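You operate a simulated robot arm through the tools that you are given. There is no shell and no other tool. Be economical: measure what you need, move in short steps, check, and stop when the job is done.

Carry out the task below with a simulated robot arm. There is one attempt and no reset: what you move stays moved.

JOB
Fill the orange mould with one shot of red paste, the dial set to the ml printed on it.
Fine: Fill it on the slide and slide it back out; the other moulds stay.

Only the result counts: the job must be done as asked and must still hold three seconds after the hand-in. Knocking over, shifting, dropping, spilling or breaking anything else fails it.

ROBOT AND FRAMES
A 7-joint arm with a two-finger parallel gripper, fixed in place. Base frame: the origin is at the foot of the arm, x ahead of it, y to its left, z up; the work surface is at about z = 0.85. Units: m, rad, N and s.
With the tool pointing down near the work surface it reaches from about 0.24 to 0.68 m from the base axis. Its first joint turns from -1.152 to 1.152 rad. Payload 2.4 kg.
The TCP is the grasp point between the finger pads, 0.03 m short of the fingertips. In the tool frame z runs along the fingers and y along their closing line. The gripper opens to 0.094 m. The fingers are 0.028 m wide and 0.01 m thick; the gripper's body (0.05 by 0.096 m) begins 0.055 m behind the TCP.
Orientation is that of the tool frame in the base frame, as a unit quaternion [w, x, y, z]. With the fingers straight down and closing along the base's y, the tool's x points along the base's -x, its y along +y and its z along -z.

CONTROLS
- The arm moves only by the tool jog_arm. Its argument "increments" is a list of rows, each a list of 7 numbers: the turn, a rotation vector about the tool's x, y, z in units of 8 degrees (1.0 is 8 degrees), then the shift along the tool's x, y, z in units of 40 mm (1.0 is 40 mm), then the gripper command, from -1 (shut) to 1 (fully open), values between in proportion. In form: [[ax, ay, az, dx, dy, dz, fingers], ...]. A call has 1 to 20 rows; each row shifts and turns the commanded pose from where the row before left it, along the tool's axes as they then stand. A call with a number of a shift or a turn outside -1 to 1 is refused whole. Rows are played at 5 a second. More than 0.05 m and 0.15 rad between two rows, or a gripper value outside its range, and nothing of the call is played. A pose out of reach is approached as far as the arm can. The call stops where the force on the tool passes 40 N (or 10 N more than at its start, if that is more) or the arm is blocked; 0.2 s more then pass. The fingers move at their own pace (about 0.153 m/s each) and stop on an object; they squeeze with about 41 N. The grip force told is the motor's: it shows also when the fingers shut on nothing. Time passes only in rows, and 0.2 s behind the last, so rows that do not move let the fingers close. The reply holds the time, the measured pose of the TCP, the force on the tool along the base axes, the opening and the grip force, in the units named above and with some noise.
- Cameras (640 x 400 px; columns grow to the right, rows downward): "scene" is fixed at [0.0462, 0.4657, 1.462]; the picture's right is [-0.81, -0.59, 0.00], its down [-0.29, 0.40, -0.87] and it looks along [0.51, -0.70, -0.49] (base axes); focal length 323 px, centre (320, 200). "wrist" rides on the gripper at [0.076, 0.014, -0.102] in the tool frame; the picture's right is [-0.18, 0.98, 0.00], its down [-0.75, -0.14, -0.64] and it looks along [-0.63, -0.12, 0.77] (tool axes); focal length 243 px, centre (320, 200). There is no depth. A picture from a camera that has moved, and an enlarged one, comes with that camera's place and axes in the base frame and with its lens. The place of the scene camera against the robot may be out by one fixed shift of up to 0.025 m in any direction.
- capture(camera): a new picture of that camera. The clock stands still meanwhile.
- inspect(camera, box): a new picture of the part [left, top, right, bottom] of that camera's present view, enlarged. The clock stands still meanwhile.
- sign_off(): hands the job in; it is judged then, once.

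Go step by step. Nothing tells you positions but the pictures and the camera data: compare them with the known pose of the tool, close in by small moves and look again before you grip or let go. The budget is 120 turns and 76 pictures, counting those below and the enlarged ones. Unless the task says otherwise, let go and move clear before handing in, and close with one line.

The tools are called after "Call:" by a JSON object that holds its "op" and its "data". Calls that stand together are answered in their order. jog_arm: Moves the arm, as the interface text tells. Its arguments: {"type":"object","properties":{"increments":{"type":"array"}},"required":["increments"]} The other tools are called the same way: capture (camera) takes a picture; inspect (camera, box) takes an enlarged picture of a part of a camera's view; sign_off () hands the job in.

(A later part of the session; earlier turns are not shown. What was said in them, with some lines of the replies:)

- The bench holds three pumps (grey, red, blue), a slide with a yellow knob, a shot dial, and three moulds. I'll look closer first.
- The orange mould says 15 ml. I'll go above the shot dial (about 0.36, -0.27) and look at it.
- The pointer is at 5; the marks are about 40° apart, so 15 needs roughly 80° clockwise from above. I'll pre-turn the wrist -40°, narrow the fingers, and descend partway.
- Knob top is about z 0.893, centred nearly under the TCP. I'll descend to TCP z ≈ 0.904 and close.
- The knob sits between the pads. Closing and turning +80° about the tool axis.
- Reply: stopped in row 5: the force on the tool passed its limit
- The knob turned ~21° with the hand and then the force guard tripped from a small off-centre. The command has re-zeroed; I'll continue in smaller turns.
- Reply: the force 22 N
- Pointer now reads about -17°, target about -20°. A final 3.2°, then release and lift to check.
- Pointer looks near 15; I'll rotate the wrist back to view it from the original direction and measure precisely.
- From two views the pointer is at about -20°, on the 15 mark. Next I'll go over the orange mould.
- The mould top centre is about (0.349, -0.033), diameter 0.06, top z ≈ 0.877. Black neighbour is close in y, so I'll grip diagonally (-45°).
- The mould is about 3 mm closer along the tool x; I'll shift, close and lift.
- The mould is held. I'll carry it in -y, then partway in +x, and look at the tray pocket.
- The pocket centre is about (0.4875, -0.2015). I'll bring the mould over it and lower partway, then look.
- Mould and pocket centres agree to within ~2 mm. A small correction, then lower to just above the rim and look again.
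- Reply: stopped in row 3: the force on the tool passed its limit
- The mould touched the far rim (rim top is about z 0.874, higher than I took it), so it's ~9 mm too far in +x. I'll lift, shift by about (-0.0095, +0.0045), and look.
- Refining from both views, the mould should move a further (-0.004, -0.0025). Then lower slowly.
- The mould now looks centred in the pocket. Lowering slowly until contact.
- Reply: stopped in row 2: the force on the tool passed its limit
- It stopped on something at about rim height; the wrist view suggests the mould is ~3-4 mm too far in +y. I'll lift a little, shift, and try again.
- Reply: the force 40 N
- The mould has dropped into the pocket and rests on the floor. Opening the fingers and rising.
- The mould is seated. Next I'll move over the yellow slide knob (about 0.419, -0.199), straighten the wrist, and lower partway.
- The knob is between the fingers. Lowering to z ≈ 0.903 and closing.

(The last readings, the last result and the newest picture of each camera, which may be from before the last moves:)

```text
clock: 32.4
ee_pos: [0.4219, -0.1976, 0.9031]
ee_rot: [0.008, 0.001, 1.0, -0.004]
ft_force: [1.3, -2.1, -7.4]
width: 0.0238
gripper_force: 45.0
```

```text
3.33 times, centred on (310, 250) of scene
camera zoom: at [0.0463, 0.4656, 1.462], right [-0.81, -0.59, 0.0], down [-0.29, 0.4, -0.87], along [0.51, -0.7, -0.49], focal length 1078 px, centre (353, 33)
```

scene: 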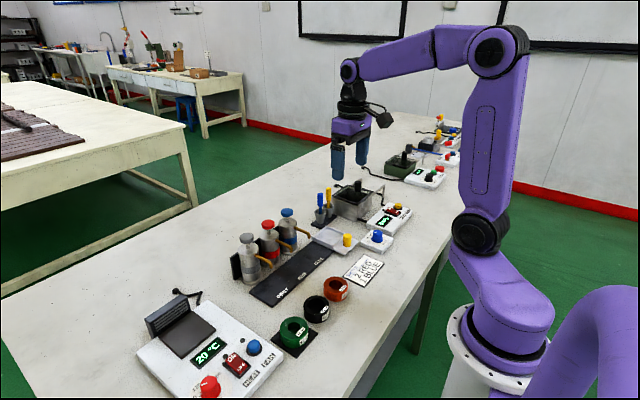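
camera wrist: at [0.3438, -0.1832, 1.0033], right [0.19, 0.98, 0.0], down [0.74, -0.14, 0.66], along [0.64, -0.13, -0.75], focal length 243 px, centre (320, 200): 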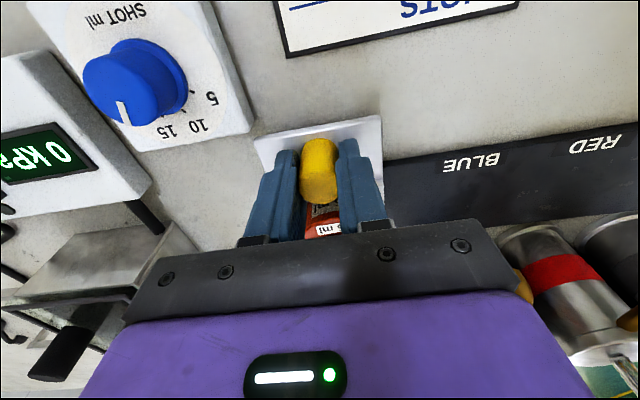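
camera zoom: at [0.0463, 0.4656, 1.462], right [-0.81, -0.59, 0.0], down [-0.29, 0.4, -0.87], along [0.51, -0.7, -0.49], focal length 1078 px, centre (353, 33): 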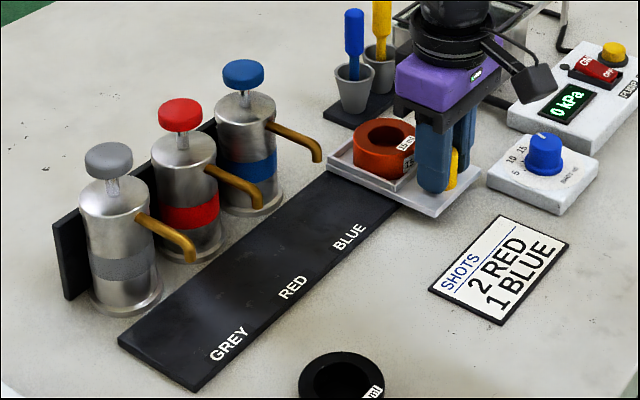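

The knob is gripped. I'll slide the tray along +y slowly, 16 cm first.

Call:
{"op": "jog_arm", "data": {"increments": [[0, 0, 0, 0, 0.3, -0.003, -1], [0, 0, 0, 0, 0.5, -0.004, -1], [0, 0, 0, 0, 0.5, -0.004, -1], [0, 0, 0, 0, 0.5, -0.004, -1], [0, 0, 0, 0, 0.5, -0.004, -1], [0, 0, 0, 0, 0.5, -0.004, -1], [0, 0, 0, 0, 0.5, -0.004, -1], [0, 0, 0, 0, 0.5, -0.004, -1], [0, 0, 0, 0, 0.2, -0.002, -1], [0, 0, 0, 0, 0, 0, -1]]}}

Call:
{"op": "inspect", "data": {"camera": "scene", "box": [220, 190, 400, 310]}}

```text
clock: 34.6
ee_pos: [0.4232, -0.0379, 0.9028]
ee_rot: [0.006, 0.0, 1.0, -0.004]
ft_force: [-14.2, 1.8, 11.0]
width: 0.0238
gripper_force: 45.4
```

```text
3.33 times, centred on (310, 250) of scene
camera zoom: at [0.0457, 0.4657, 1.462], right [-0.81, -0.59, 0.0], down [-0.29, 0.4, -0.87], along [0.51, -0.7, -0.49], focal length 1078 px, centre (353, 33)
```

zoom: 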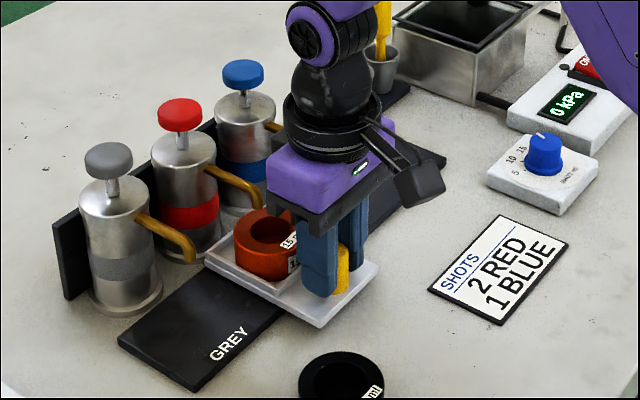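

Call:
{"op": "inspect", "data": {"camera": "scene", "box": [260, 225, 340, 290]}}

Call:
{"op": "capture", "data": {"camera": "wrist"}}

```text
6.15 times, centred on (300, 258) of scene
camera zoom: at [0.0457, 0.4657, 1.462], right [-0.81, -0.59, 0.0], down [-0.29, 0.4, -0.87], along [0.51, -0.7, -0.49], focal length 1990 px, centre (443, -154)
```

zoom: 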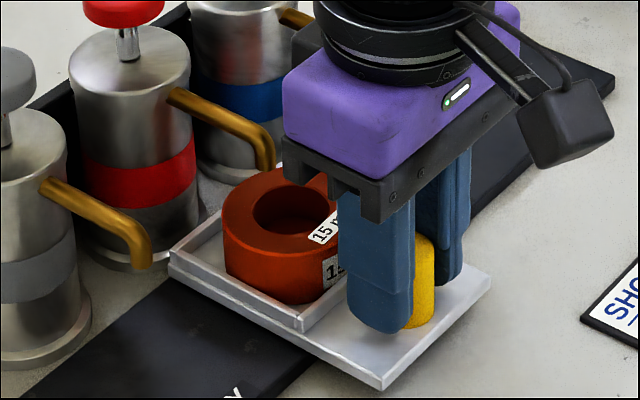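

```text
29 pictures are left
camera wrist: at [0.3444, -0.0226, 1.0058], right [0.18, 0.98, 0.0], down [0.75, -0.14, 0.65], along [0.64, -0.12, -0.76], focal length 243 px, centre (320, 200)
```

wrist: 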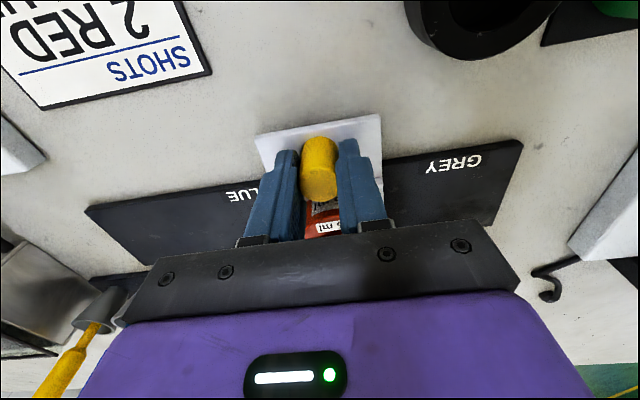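

By the labels, the red station is at y ≈ -0.024; the knob is at -0.038. I'll move 14 mm further and check.

Call:
{"op": "jog_arm", "data": {"increments": [[0, 0, 0, 0, 0.2, -0.02, -1], [0, 0, 0, 0, 0.15, 0, -1], [0, 0, 0, 0, 0, 0, -1]]}}

Call:
{"op": "inspect", "data": {"camera": "scene", "box": [260, 225, 324, 273]}}

```text
clock: 35.4
ee_pos: [0.4216, -0.0251, 0.9024]
ee_rot: [0.007, 0.001, 1.0, -0.003]
ft_force: [-13.4, 1.3, -12.0]
width: 0.0239
gripper_force: 45.5
```

```text
8.33 times, centred on (292, 249) of scene
camera zoom: at [0.046, 0.4657, 1.462], right [-0.81, -0.59, 0.0], down [-0.29, 0.4, -0.87], along [0.51, -0.7, -0.49], focal length 2695 px, centre (553, -208)
```

zoom: 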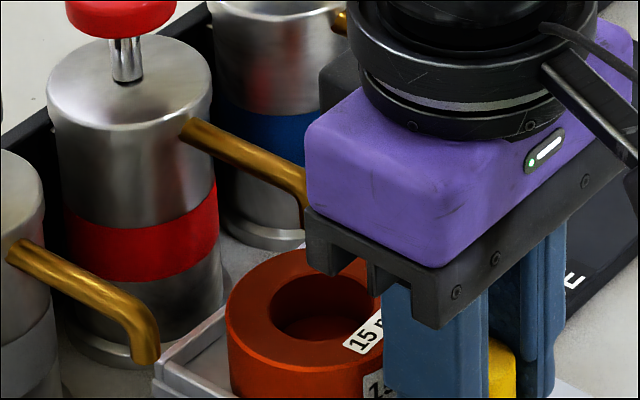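

The gripper hides the spout; I'll release the knob, go up, and check the alignment.

Call:
{"op": "jog_arm", "data": {"increments": [[0, 0, 0, 0, 0, 0, 0.2], [0, 0, 0, 0, 0, 0, 0.2], [0, 0, 0, 0, 0, -0.6, 0.2], [0, 0, 0, 0, 0, -0.9, 0.2], [0, 0, 0, 0.5, 0, -0.9, 0.2], [0, 0, 0, 0.8, 0, -0.9, 0.2], [0, 0, 0, 0.8, 0, -0.9, 0.2], [0, 0, 0, 0, 0, 0, 0.2]]}}

Call:
{"op": "inspect", "data": {"camera": "scene", "box": [240, 205, 336, 277]}}

Call:
{"op": "capture", "data": {"camera": "wrist"}}

```text
clock: 37.2
ee_pos: [0.337, -0.0247, 1.0714]
ee_rot: [0.007, 0.001, 1.0, -0.003]
ft_force: [0.2, -0.4, 0.5]
width: 0.0565
gripper_force: 0.1
```

```text
5.56 times, centred on (288, 241) of scene
camera zoom: at [0.0462, 0.4657, 1.462], right [-0.81, -0.59, 0.0], down [-0.29, 0.4, -0.87], along [0.51, -0.7, -0.49], focal length 1796 px, centre (498, -28)
```

zoom: 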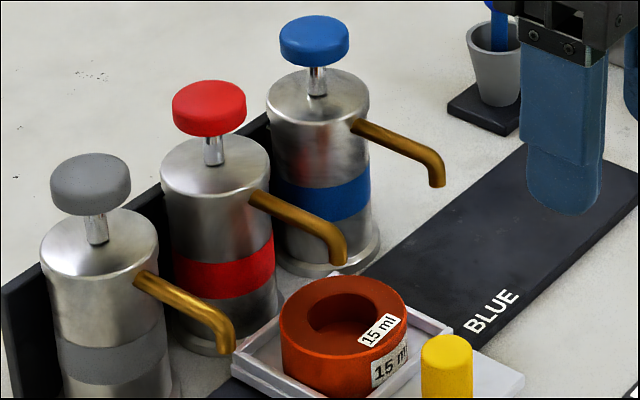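

```text
26 pictures are left
camera wrist: at [0.2589, -0.0081, 1.1739], right [0.19, 0.98, 0.0], down [0.74, -0.14, 0.66], along [0.64, -0.12, -0.76], focal length 243 px, centre (320, 200)
```

wrist: 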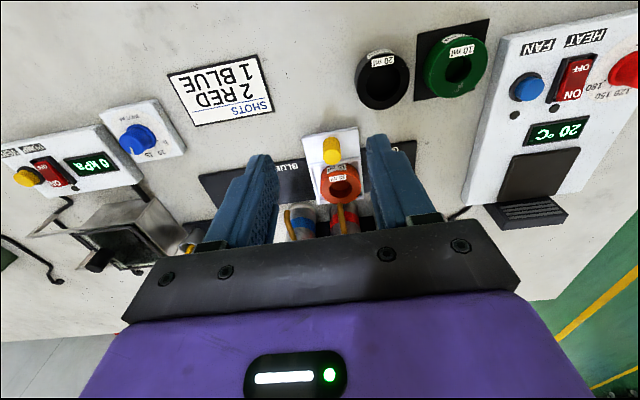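

Call:
{"op": "inspect", "data": {"camera": "wrist", "box": [270, 120, 400, 250]}}

```text
3.08 times, centred on (335, 185) of wrist
camera zoom: at [0.2589, -0.0081, 1.1739], right [0.19, 0.98, 0.0], down [0.74, -0.14, 0.66], along [0.64, -0.12, -0.76], focal length 746 px, centre (274, 246)
```

zoom: 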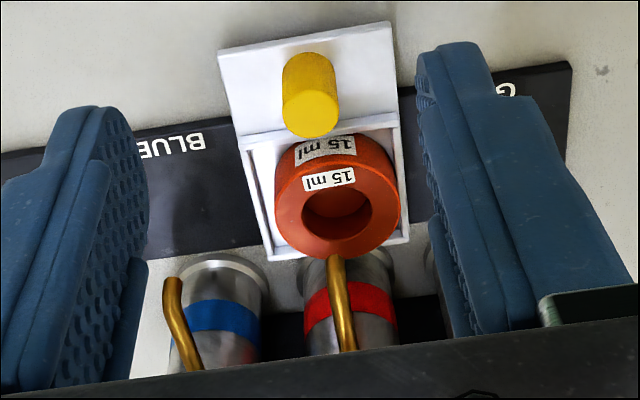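

The spout tip and mould hole are aligned within ~3 mm. The red pump head I place at about (0.562, -0.022), top z ≈ 0.99; I'll move there above it with closed fingers.

Call:
{"op": "jog_arm", "data": {"increments": [[0, 0, 0, 0, 0, -0.2, -1], [0, 0, 0, -0.93, 0.01, 0, -1], [0, 0, 0, -0.93, 0.01, 0, -1], [0, 0, 0, -0.93, 0.01, 0, -1], [0, 0, 0, -0.93, 0.01, 0, -1], [0, 0, 0, -0.93, 0.01, 0, -1], [0, 0, 0, -0.93, 0.01, 0, -1], [0, 0, 0, 0, 0, 0, -1]]}}

Call:
{"op": "capture", "data": {"camera": "wrist"}}

Call:
{"op": "inspect", "data": {"camera": "scene", "box": [230, 180, 326, 252]}}

```text
clock: 39.0
ee_pos: [0.5616, -0.0242, 1.0812]
ee_rot: [0.009, 0.001, 1.0, -0.003]
ft_force: [0.4, 0.0, -0.5]
width: 0.0
gripper_force: 33.2
```

```text
24 pictures are left
camera wrist: at [0.4824, -0.008, 1.1845], right [0.19, 0.98, 0.0], down [0.74, -0.14, 0.66], along [0.64, -0.12, -0.75], focal length 243 px, centre (320, 200)
```

wrist: 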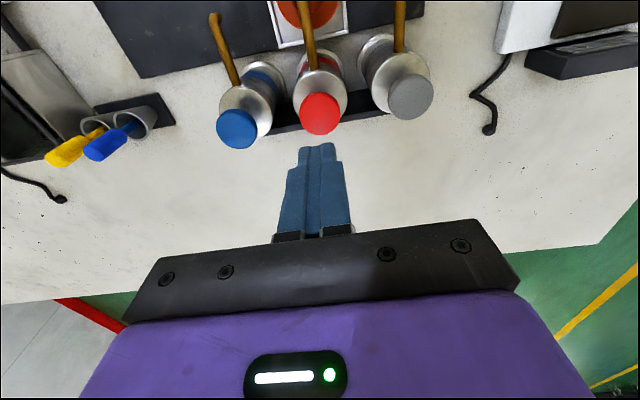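

```text
5.56 times, centred on (278, 216) of scene
camera zoom: at [0.0462, 0.4657, 1.462], right [-0.81, -0.59, 0.0], down [-0.29, 0.4, -0.87], along [0.51, -0.7, -0.49], focal length 1796 px, centre (553, 111)
```

zoom: 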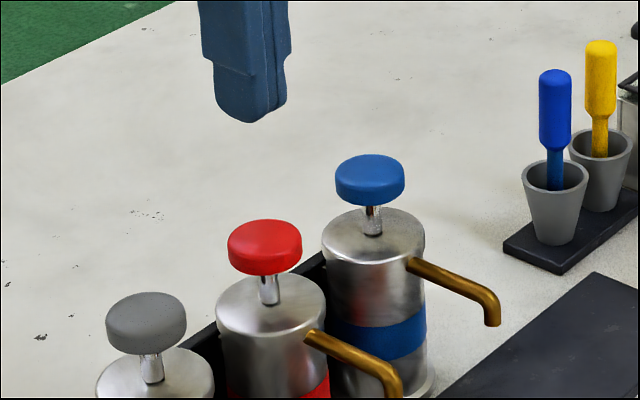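

The fingertips line up with the red head. I'll descend to just above it, then check.

Call:
{"op": "jog_arm", "data": {"increments": [[0, 0, 0, 0.05, 0.05, 0.4, -1], [0, 0, 0, 0, 0, 0.5, -1], [0, 0, 0, 0, 0, 0.2, -1], [0, 0, 0, 0, 0, 0, -1]]}}

Call:
{"op": "capture", "data": {"camera": "wrist"}}

Call:
{"op": "inspect", "data": {"camera": "scene", "box": [240, 205, 336, 277]}}

```text
clock: 40.0
ee_pos: [0.5587, -0.0195, 1.0385]
ee_rot: [0.009, 0.001, 1.0, -0.004]
ft_force: [0.4, -0.7, -0.4]
width: 0.0
gripper_force: 33.2
```

```text
22 pictures are left
camera wrist: at [0.4799, -0.0033, 1.1407], right [0.19, 0.98, 0.0], down [0.74, -0.14, 0.66], along [0.64, -0.13, -0.75], focal length 243 px, centre (320, 200)
```

wrist: 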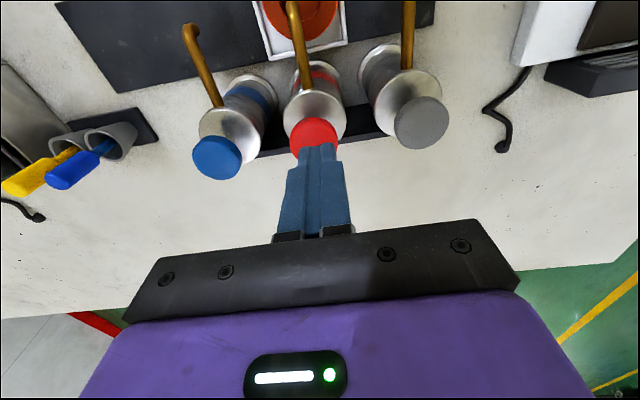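

```text
5.56 times, centred on (288, 241) of scene
camera zoom: at [0.0462, 0.4657, 1.462], right [-0.81, -0.59, 0.0], down [-0.29, 0.4, -0.87], along [0.51, -0.7, -0.49], focal length 1796 px, centre (498, -28)
```

zoom: 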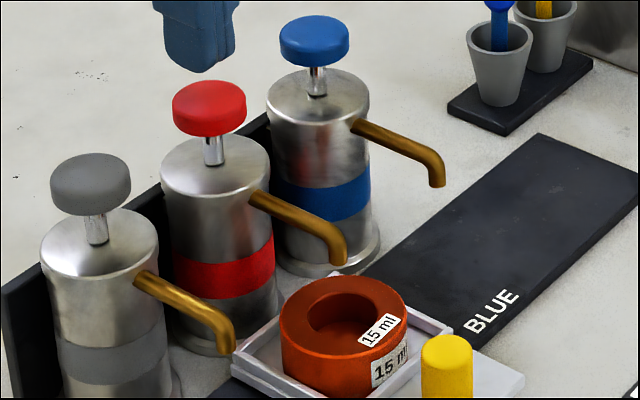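

Call:
{"op": "jog_arm", "data": {"increments": [[0, 0, 0, 0.08, -0.08, 0, -1], [0, 0, 0, 0, 0, 0.12, -1], [0, 0, 0, 0, 0, 0.12, -1], [0, 0, 0, 0, 0, 0.12, -1], [0, 0, 0, 0, 0, 0.1, -1], [0, 0, 0, 0, 0, 0, -1]]}}

Call:
{"op": "inspect", "data": {"camera": "scene", "box": [240, 205, 336, 277]}}

```text
clock: 41.4
ee_pos: [0.5552, -0.0221, 1.0189]
ee_rot: [0.008, 0.001, 1.0, -0.004]
ft_force: [0.3, -0.6, -0.2]
width: 0.0
gripper_force: 33.1
```

```text
5.56 times, centred on (288, 241) of scene
camera zoom: at [0.0462, 0.4657, 1.462], right [-0.81, -0.59, 0.0], down [-0.29, 0.4, -0.87], along [0.51, -0.7, -0.49], focal length 1796 px, centre (498, -28)
```

zoom: 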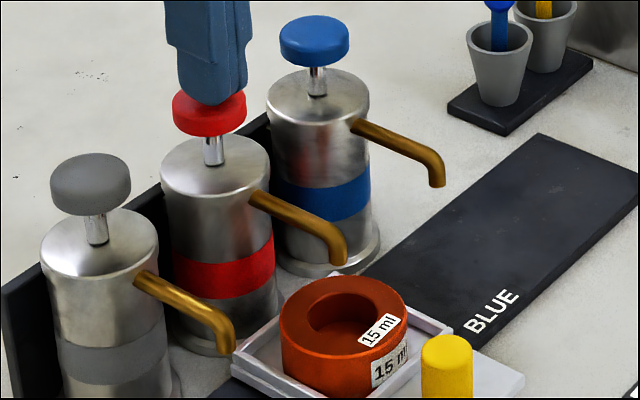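

Tips are just over the head centre. Pressing down steadily.

Call:
{"op": "jog_arm", "data": {"increments": [[0, 0, 0, 0, 0, 0.1, -1], [0, 0, 0, 0, 0, 0.1, -1], [0, 0, 0, 0, 0, 0.1, -1], [0, 0, 0, 0, 0, 0.1, -1], [0, 0, 0, 0, 0, 0.1, -1], [0, 0, 0, 0, 0, 0, -1]]}}

Call:
{"op": "inspect", "data": {"camera": "scene", "box": [240, 205, 336, 277]}}

```text
clock: 42.8
ee_pos: [0.5567, -0.0235, 0.9999]
ee_rot: [0.009, 0.0, 1.0, -0.004]
ft_force: [-2.6, 3.6, 8.2]
width: 0.0001
gripper_force: 32.7
```

```text
5.56 times, centred on (288, 241) of scene
camera zoom: at [0.046, 0.4658, 1.4619], right [-0.81, -0.59, 0.0], down [-0.29, 0.4, -0.87], along [0.51, -0.7, -0.49], focal length 1796 px, centre (498, -28)
```

zoom: 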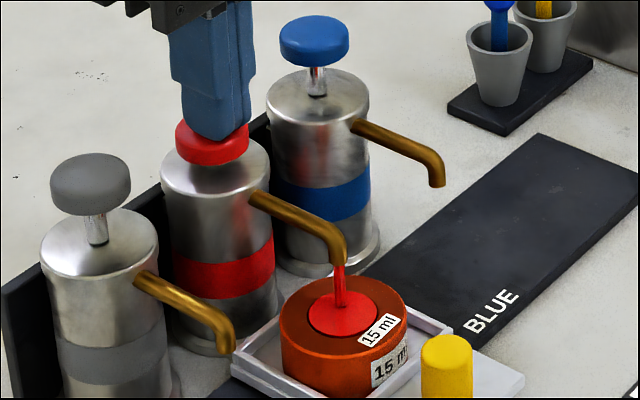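

Red paste is flowing into the mould. I'll hold briefly and look.

Call:
{"op": "jog_arm", "data": {"increments": [[0, 0, 0, 0, 0, 0, -1], [0, 0, 0, 0, 0, 0, -1]]}}

Call:
{"op": "inspect", "data": {"camera": "scene", "box": [240, 205, 336, 277]}}

```text
clock: 43.4
ee_pos: [0.5556, -0.024, 0.9996]
ee_rot: [0.009, 0.001, 1.0, -0.003]
ft_force: [-2.5, 3.4, 6.6]
width: 0.0
gripper_force: 33.0
```

```text
5.56 times, centred on (288, 241) of scene
camera zoom: at [0.046, 0.4658, 1.4619], right [-0.81, -0.59, 0.0], down [-0.29, 0.4, -0.87], along [0.51, -0.7, -0.49], focal length 1796 px, centre (498, -28)
```

zoom: 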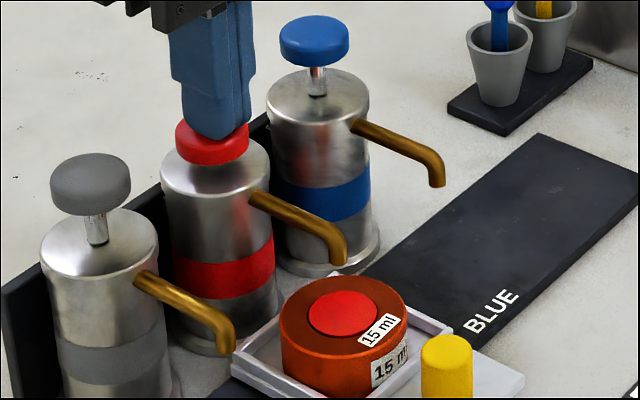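

The shot is complete and the mould is filled. I'll lift off, go back to the knob and lower partway.

Call:
{"op": "jog_arm", "data": {"increments": [[0, 0, 0, 0, 0, -0.8, -1], [0, 0, 0, 0, 0, -1, -1], [0, 0, 0, 0, 0, -0.5, -1], [0, 0, 0, 0.85, 0, 0, -1], [0, 0, 0, 0.85, 0, 0, -1], [0, 0, 0, 0.85, 0, 0, -1], [0, 0, 0, 0.85, 0, 0, -1], [0, 0, 0, 0, 0, 0.8, 0.3], [0, 0, 0, 0, 0, 0.8, 0.3], [0, 0, 0, 0, 0, 0.8, 0.3], [0, 0, 0, 0, 0, 0.7, 0.3], [0, 0, 0, 0, 0, 0, 0.3]]}}

Call:
{"op": "capture", "data": {"camera": "wrist"}}

```text
clock: 46.0
ee_pos: [0.4196, -0.0246, 0.9657]
ee_rot: [0.009, 0.001, 1.0, -0.004]
ft_force: [0.4, 0.1, -0.3]
width: 0.0613
gripper_force: 0.0
```

```text
17 pictures are left
camera wrist: at [0.3417, -0.0082, 1.0678], right [0.19, 0.98, 0.0], down [0.74, -0.14, 0.66], along [0.64, -0.13, -0.75], focal length 243 px, centre (320, 200)
```

wrist: 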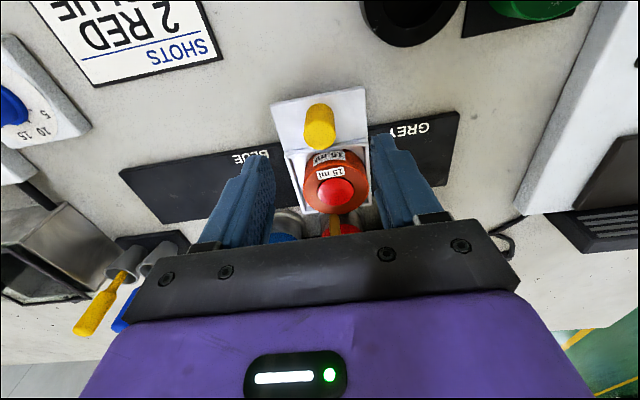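

Call:
{"op": "jog_arm", "data": {"increments": [[0, 0, 0, -0.04, 0, 0.5, 0.3], [0, 0, 0, 0, 0, 0.5, 0.3], [0, 0, 0, 0, 0, 0.4, 0.3], [0, 0, 0, 0, 0, 0.17, 0.3], [0, 0, 0, 0, 0, 0, 0.3], [0, 0, 0, 0, 0, 0, -1], [0, 0, 0, 0, 0, 0, -1], [0, 0, 0, 0, 0, 0, -1]]}}

```text
clock: 47.8
ee_pos: [0.4225, -0.0253, 0.9016]
ee_rot: [0.009, 0.0, 1.0, -0.003]
ft_force: [1.1, -1.4, -6.8]
width: 0.0236
gripper_force: 44.9
```

Knob gripped; sliding the tray back out by 17.2 cm.

Call:
{"op": "jog_arm", "data": {"increments": [[0, 0, 0, 0, -0.2, 0.002, -1], [0, 0, 0, 0, -0.45, 0.003, -1], [0, 0, 0, 0, -0.45, 0.003, -1], [0, 0, 0, 0, -0.45, 0.003, -1], [0, 0, 0, 0, -0.45, 0.003, -1], [0, 0, 0, 0, -0.45, 0.003, -1], [0, 0, 0, 0, -0.45, 0.003, -1], [0, 0, 0, 0, -0.45, 0.003, -1], [0, 0, 0, 0, -0.45, 0.003, -1], [0, 0, 0, 0, -0.3, 0.002, -1], [0, 0, 0, 0, -0.2, 0, -1], [0, 0, 0, 0, 0, 0, -1]]}}

Call:
{"op": "inspect", "data": {"camera": "scene", "box": [220, 190, 400, 310]}}

```text
clock: 50.4
ee_pos: [0.4226, -0.1986, 0.9023]
ee_rot: [0.012, 0.002, 1.0, -0.005]
ft_force: [-0.4, -3.9, 28.2]
width: 0.024
gripper_force: 44.8
```

```text
3.33 times, centred on (310, 250) of scene
camera zoom: at [0.0458, 0.4657, 1.4619], right [-0.81, -0.59, 0.0], down [-0.29, 0.4, -0.87], along [0.51, -0.7, -0.49], focal length 1078 px, centre (353, 33)
```

zoom: 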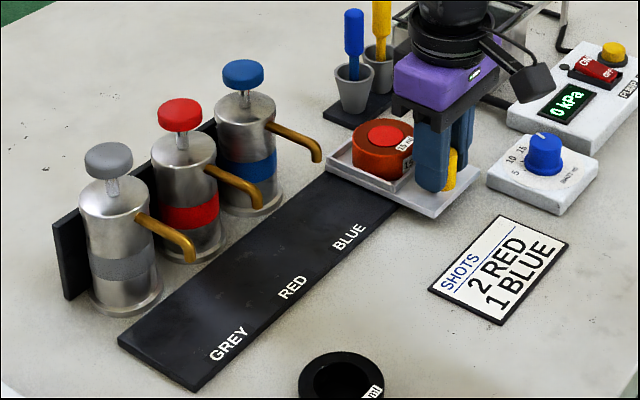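

The slide is back at its starting place. Releasing and moving clear.

Call:
{"op": "jog_arm", "data": {"increments": [[0, 0, 0, 0, 0, -0.02, -1], [0, 0, 0, 0, 0, 0, 0.2], [0, 0, 0, 0, 0, 0, 0.2], [0, 0, 0, 0, 0, -0.5, 0.2], [0, 0, 0, 0, 0, -0.9, 0.2], [0, 0, 0, 0, 0, -0.9, 0.2], [0, 0, 0, 0.8, 0, -0.9, 0.2], [0, 0, 0, 0.8, 0, -0.9, 0.2], [0, 0, 0, 0, 0, 0, 0.2]]}}

Call:
{"op": "capture", "data": {"camera": "scene"}}

Call:
{"op": "inspect", "data": {"camera": "scene", "box": [300, 205, 400, 265]}}

```text
clock: 52.4
ee_pos: [0.3531, -0.1952, 1.0683]
ee_rot: [0.009, 0.001, 1.0, -0.003]
ft_force: [-0.9, -0.3, 0.5]
width: 0.0564
gripper_force: 0.2
```

```text
15 pictures are left
```

scene: 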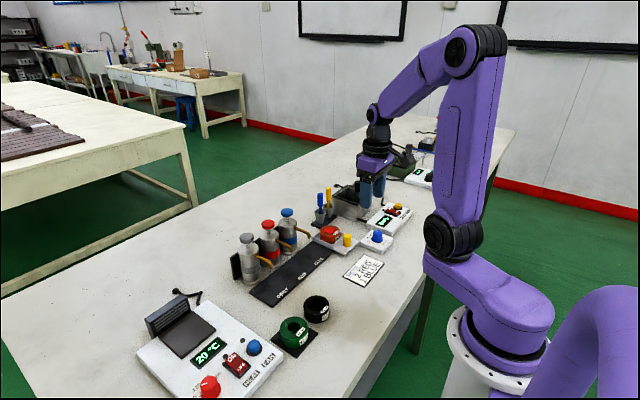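

```text
6.40 times, centred on (350, 235) of scene
camera zoom: at [0.0462, 0.4657, 1.462], right [-0.81, -0.59, 0.0], down [-0.29, 0.4, -0.87], along [0.51, -0.7, -0.49], focal length 2070 px, centre (128, -24)
```

zoom: 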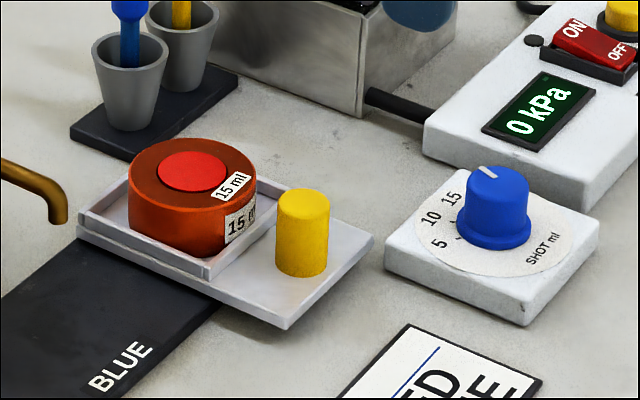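

The orange mould is full of red paste on the slide, which is back at its start. Nothing else has moved and the arm is clear, so I'm handing in.

Call:
{"op": "sign_off", "data": {}}

```text
The job is handed in.
```

I filled the orange mould with one shot of red paste, with the dial at 15 ml, and slid it back out on its tray; the other moulds were not touched.
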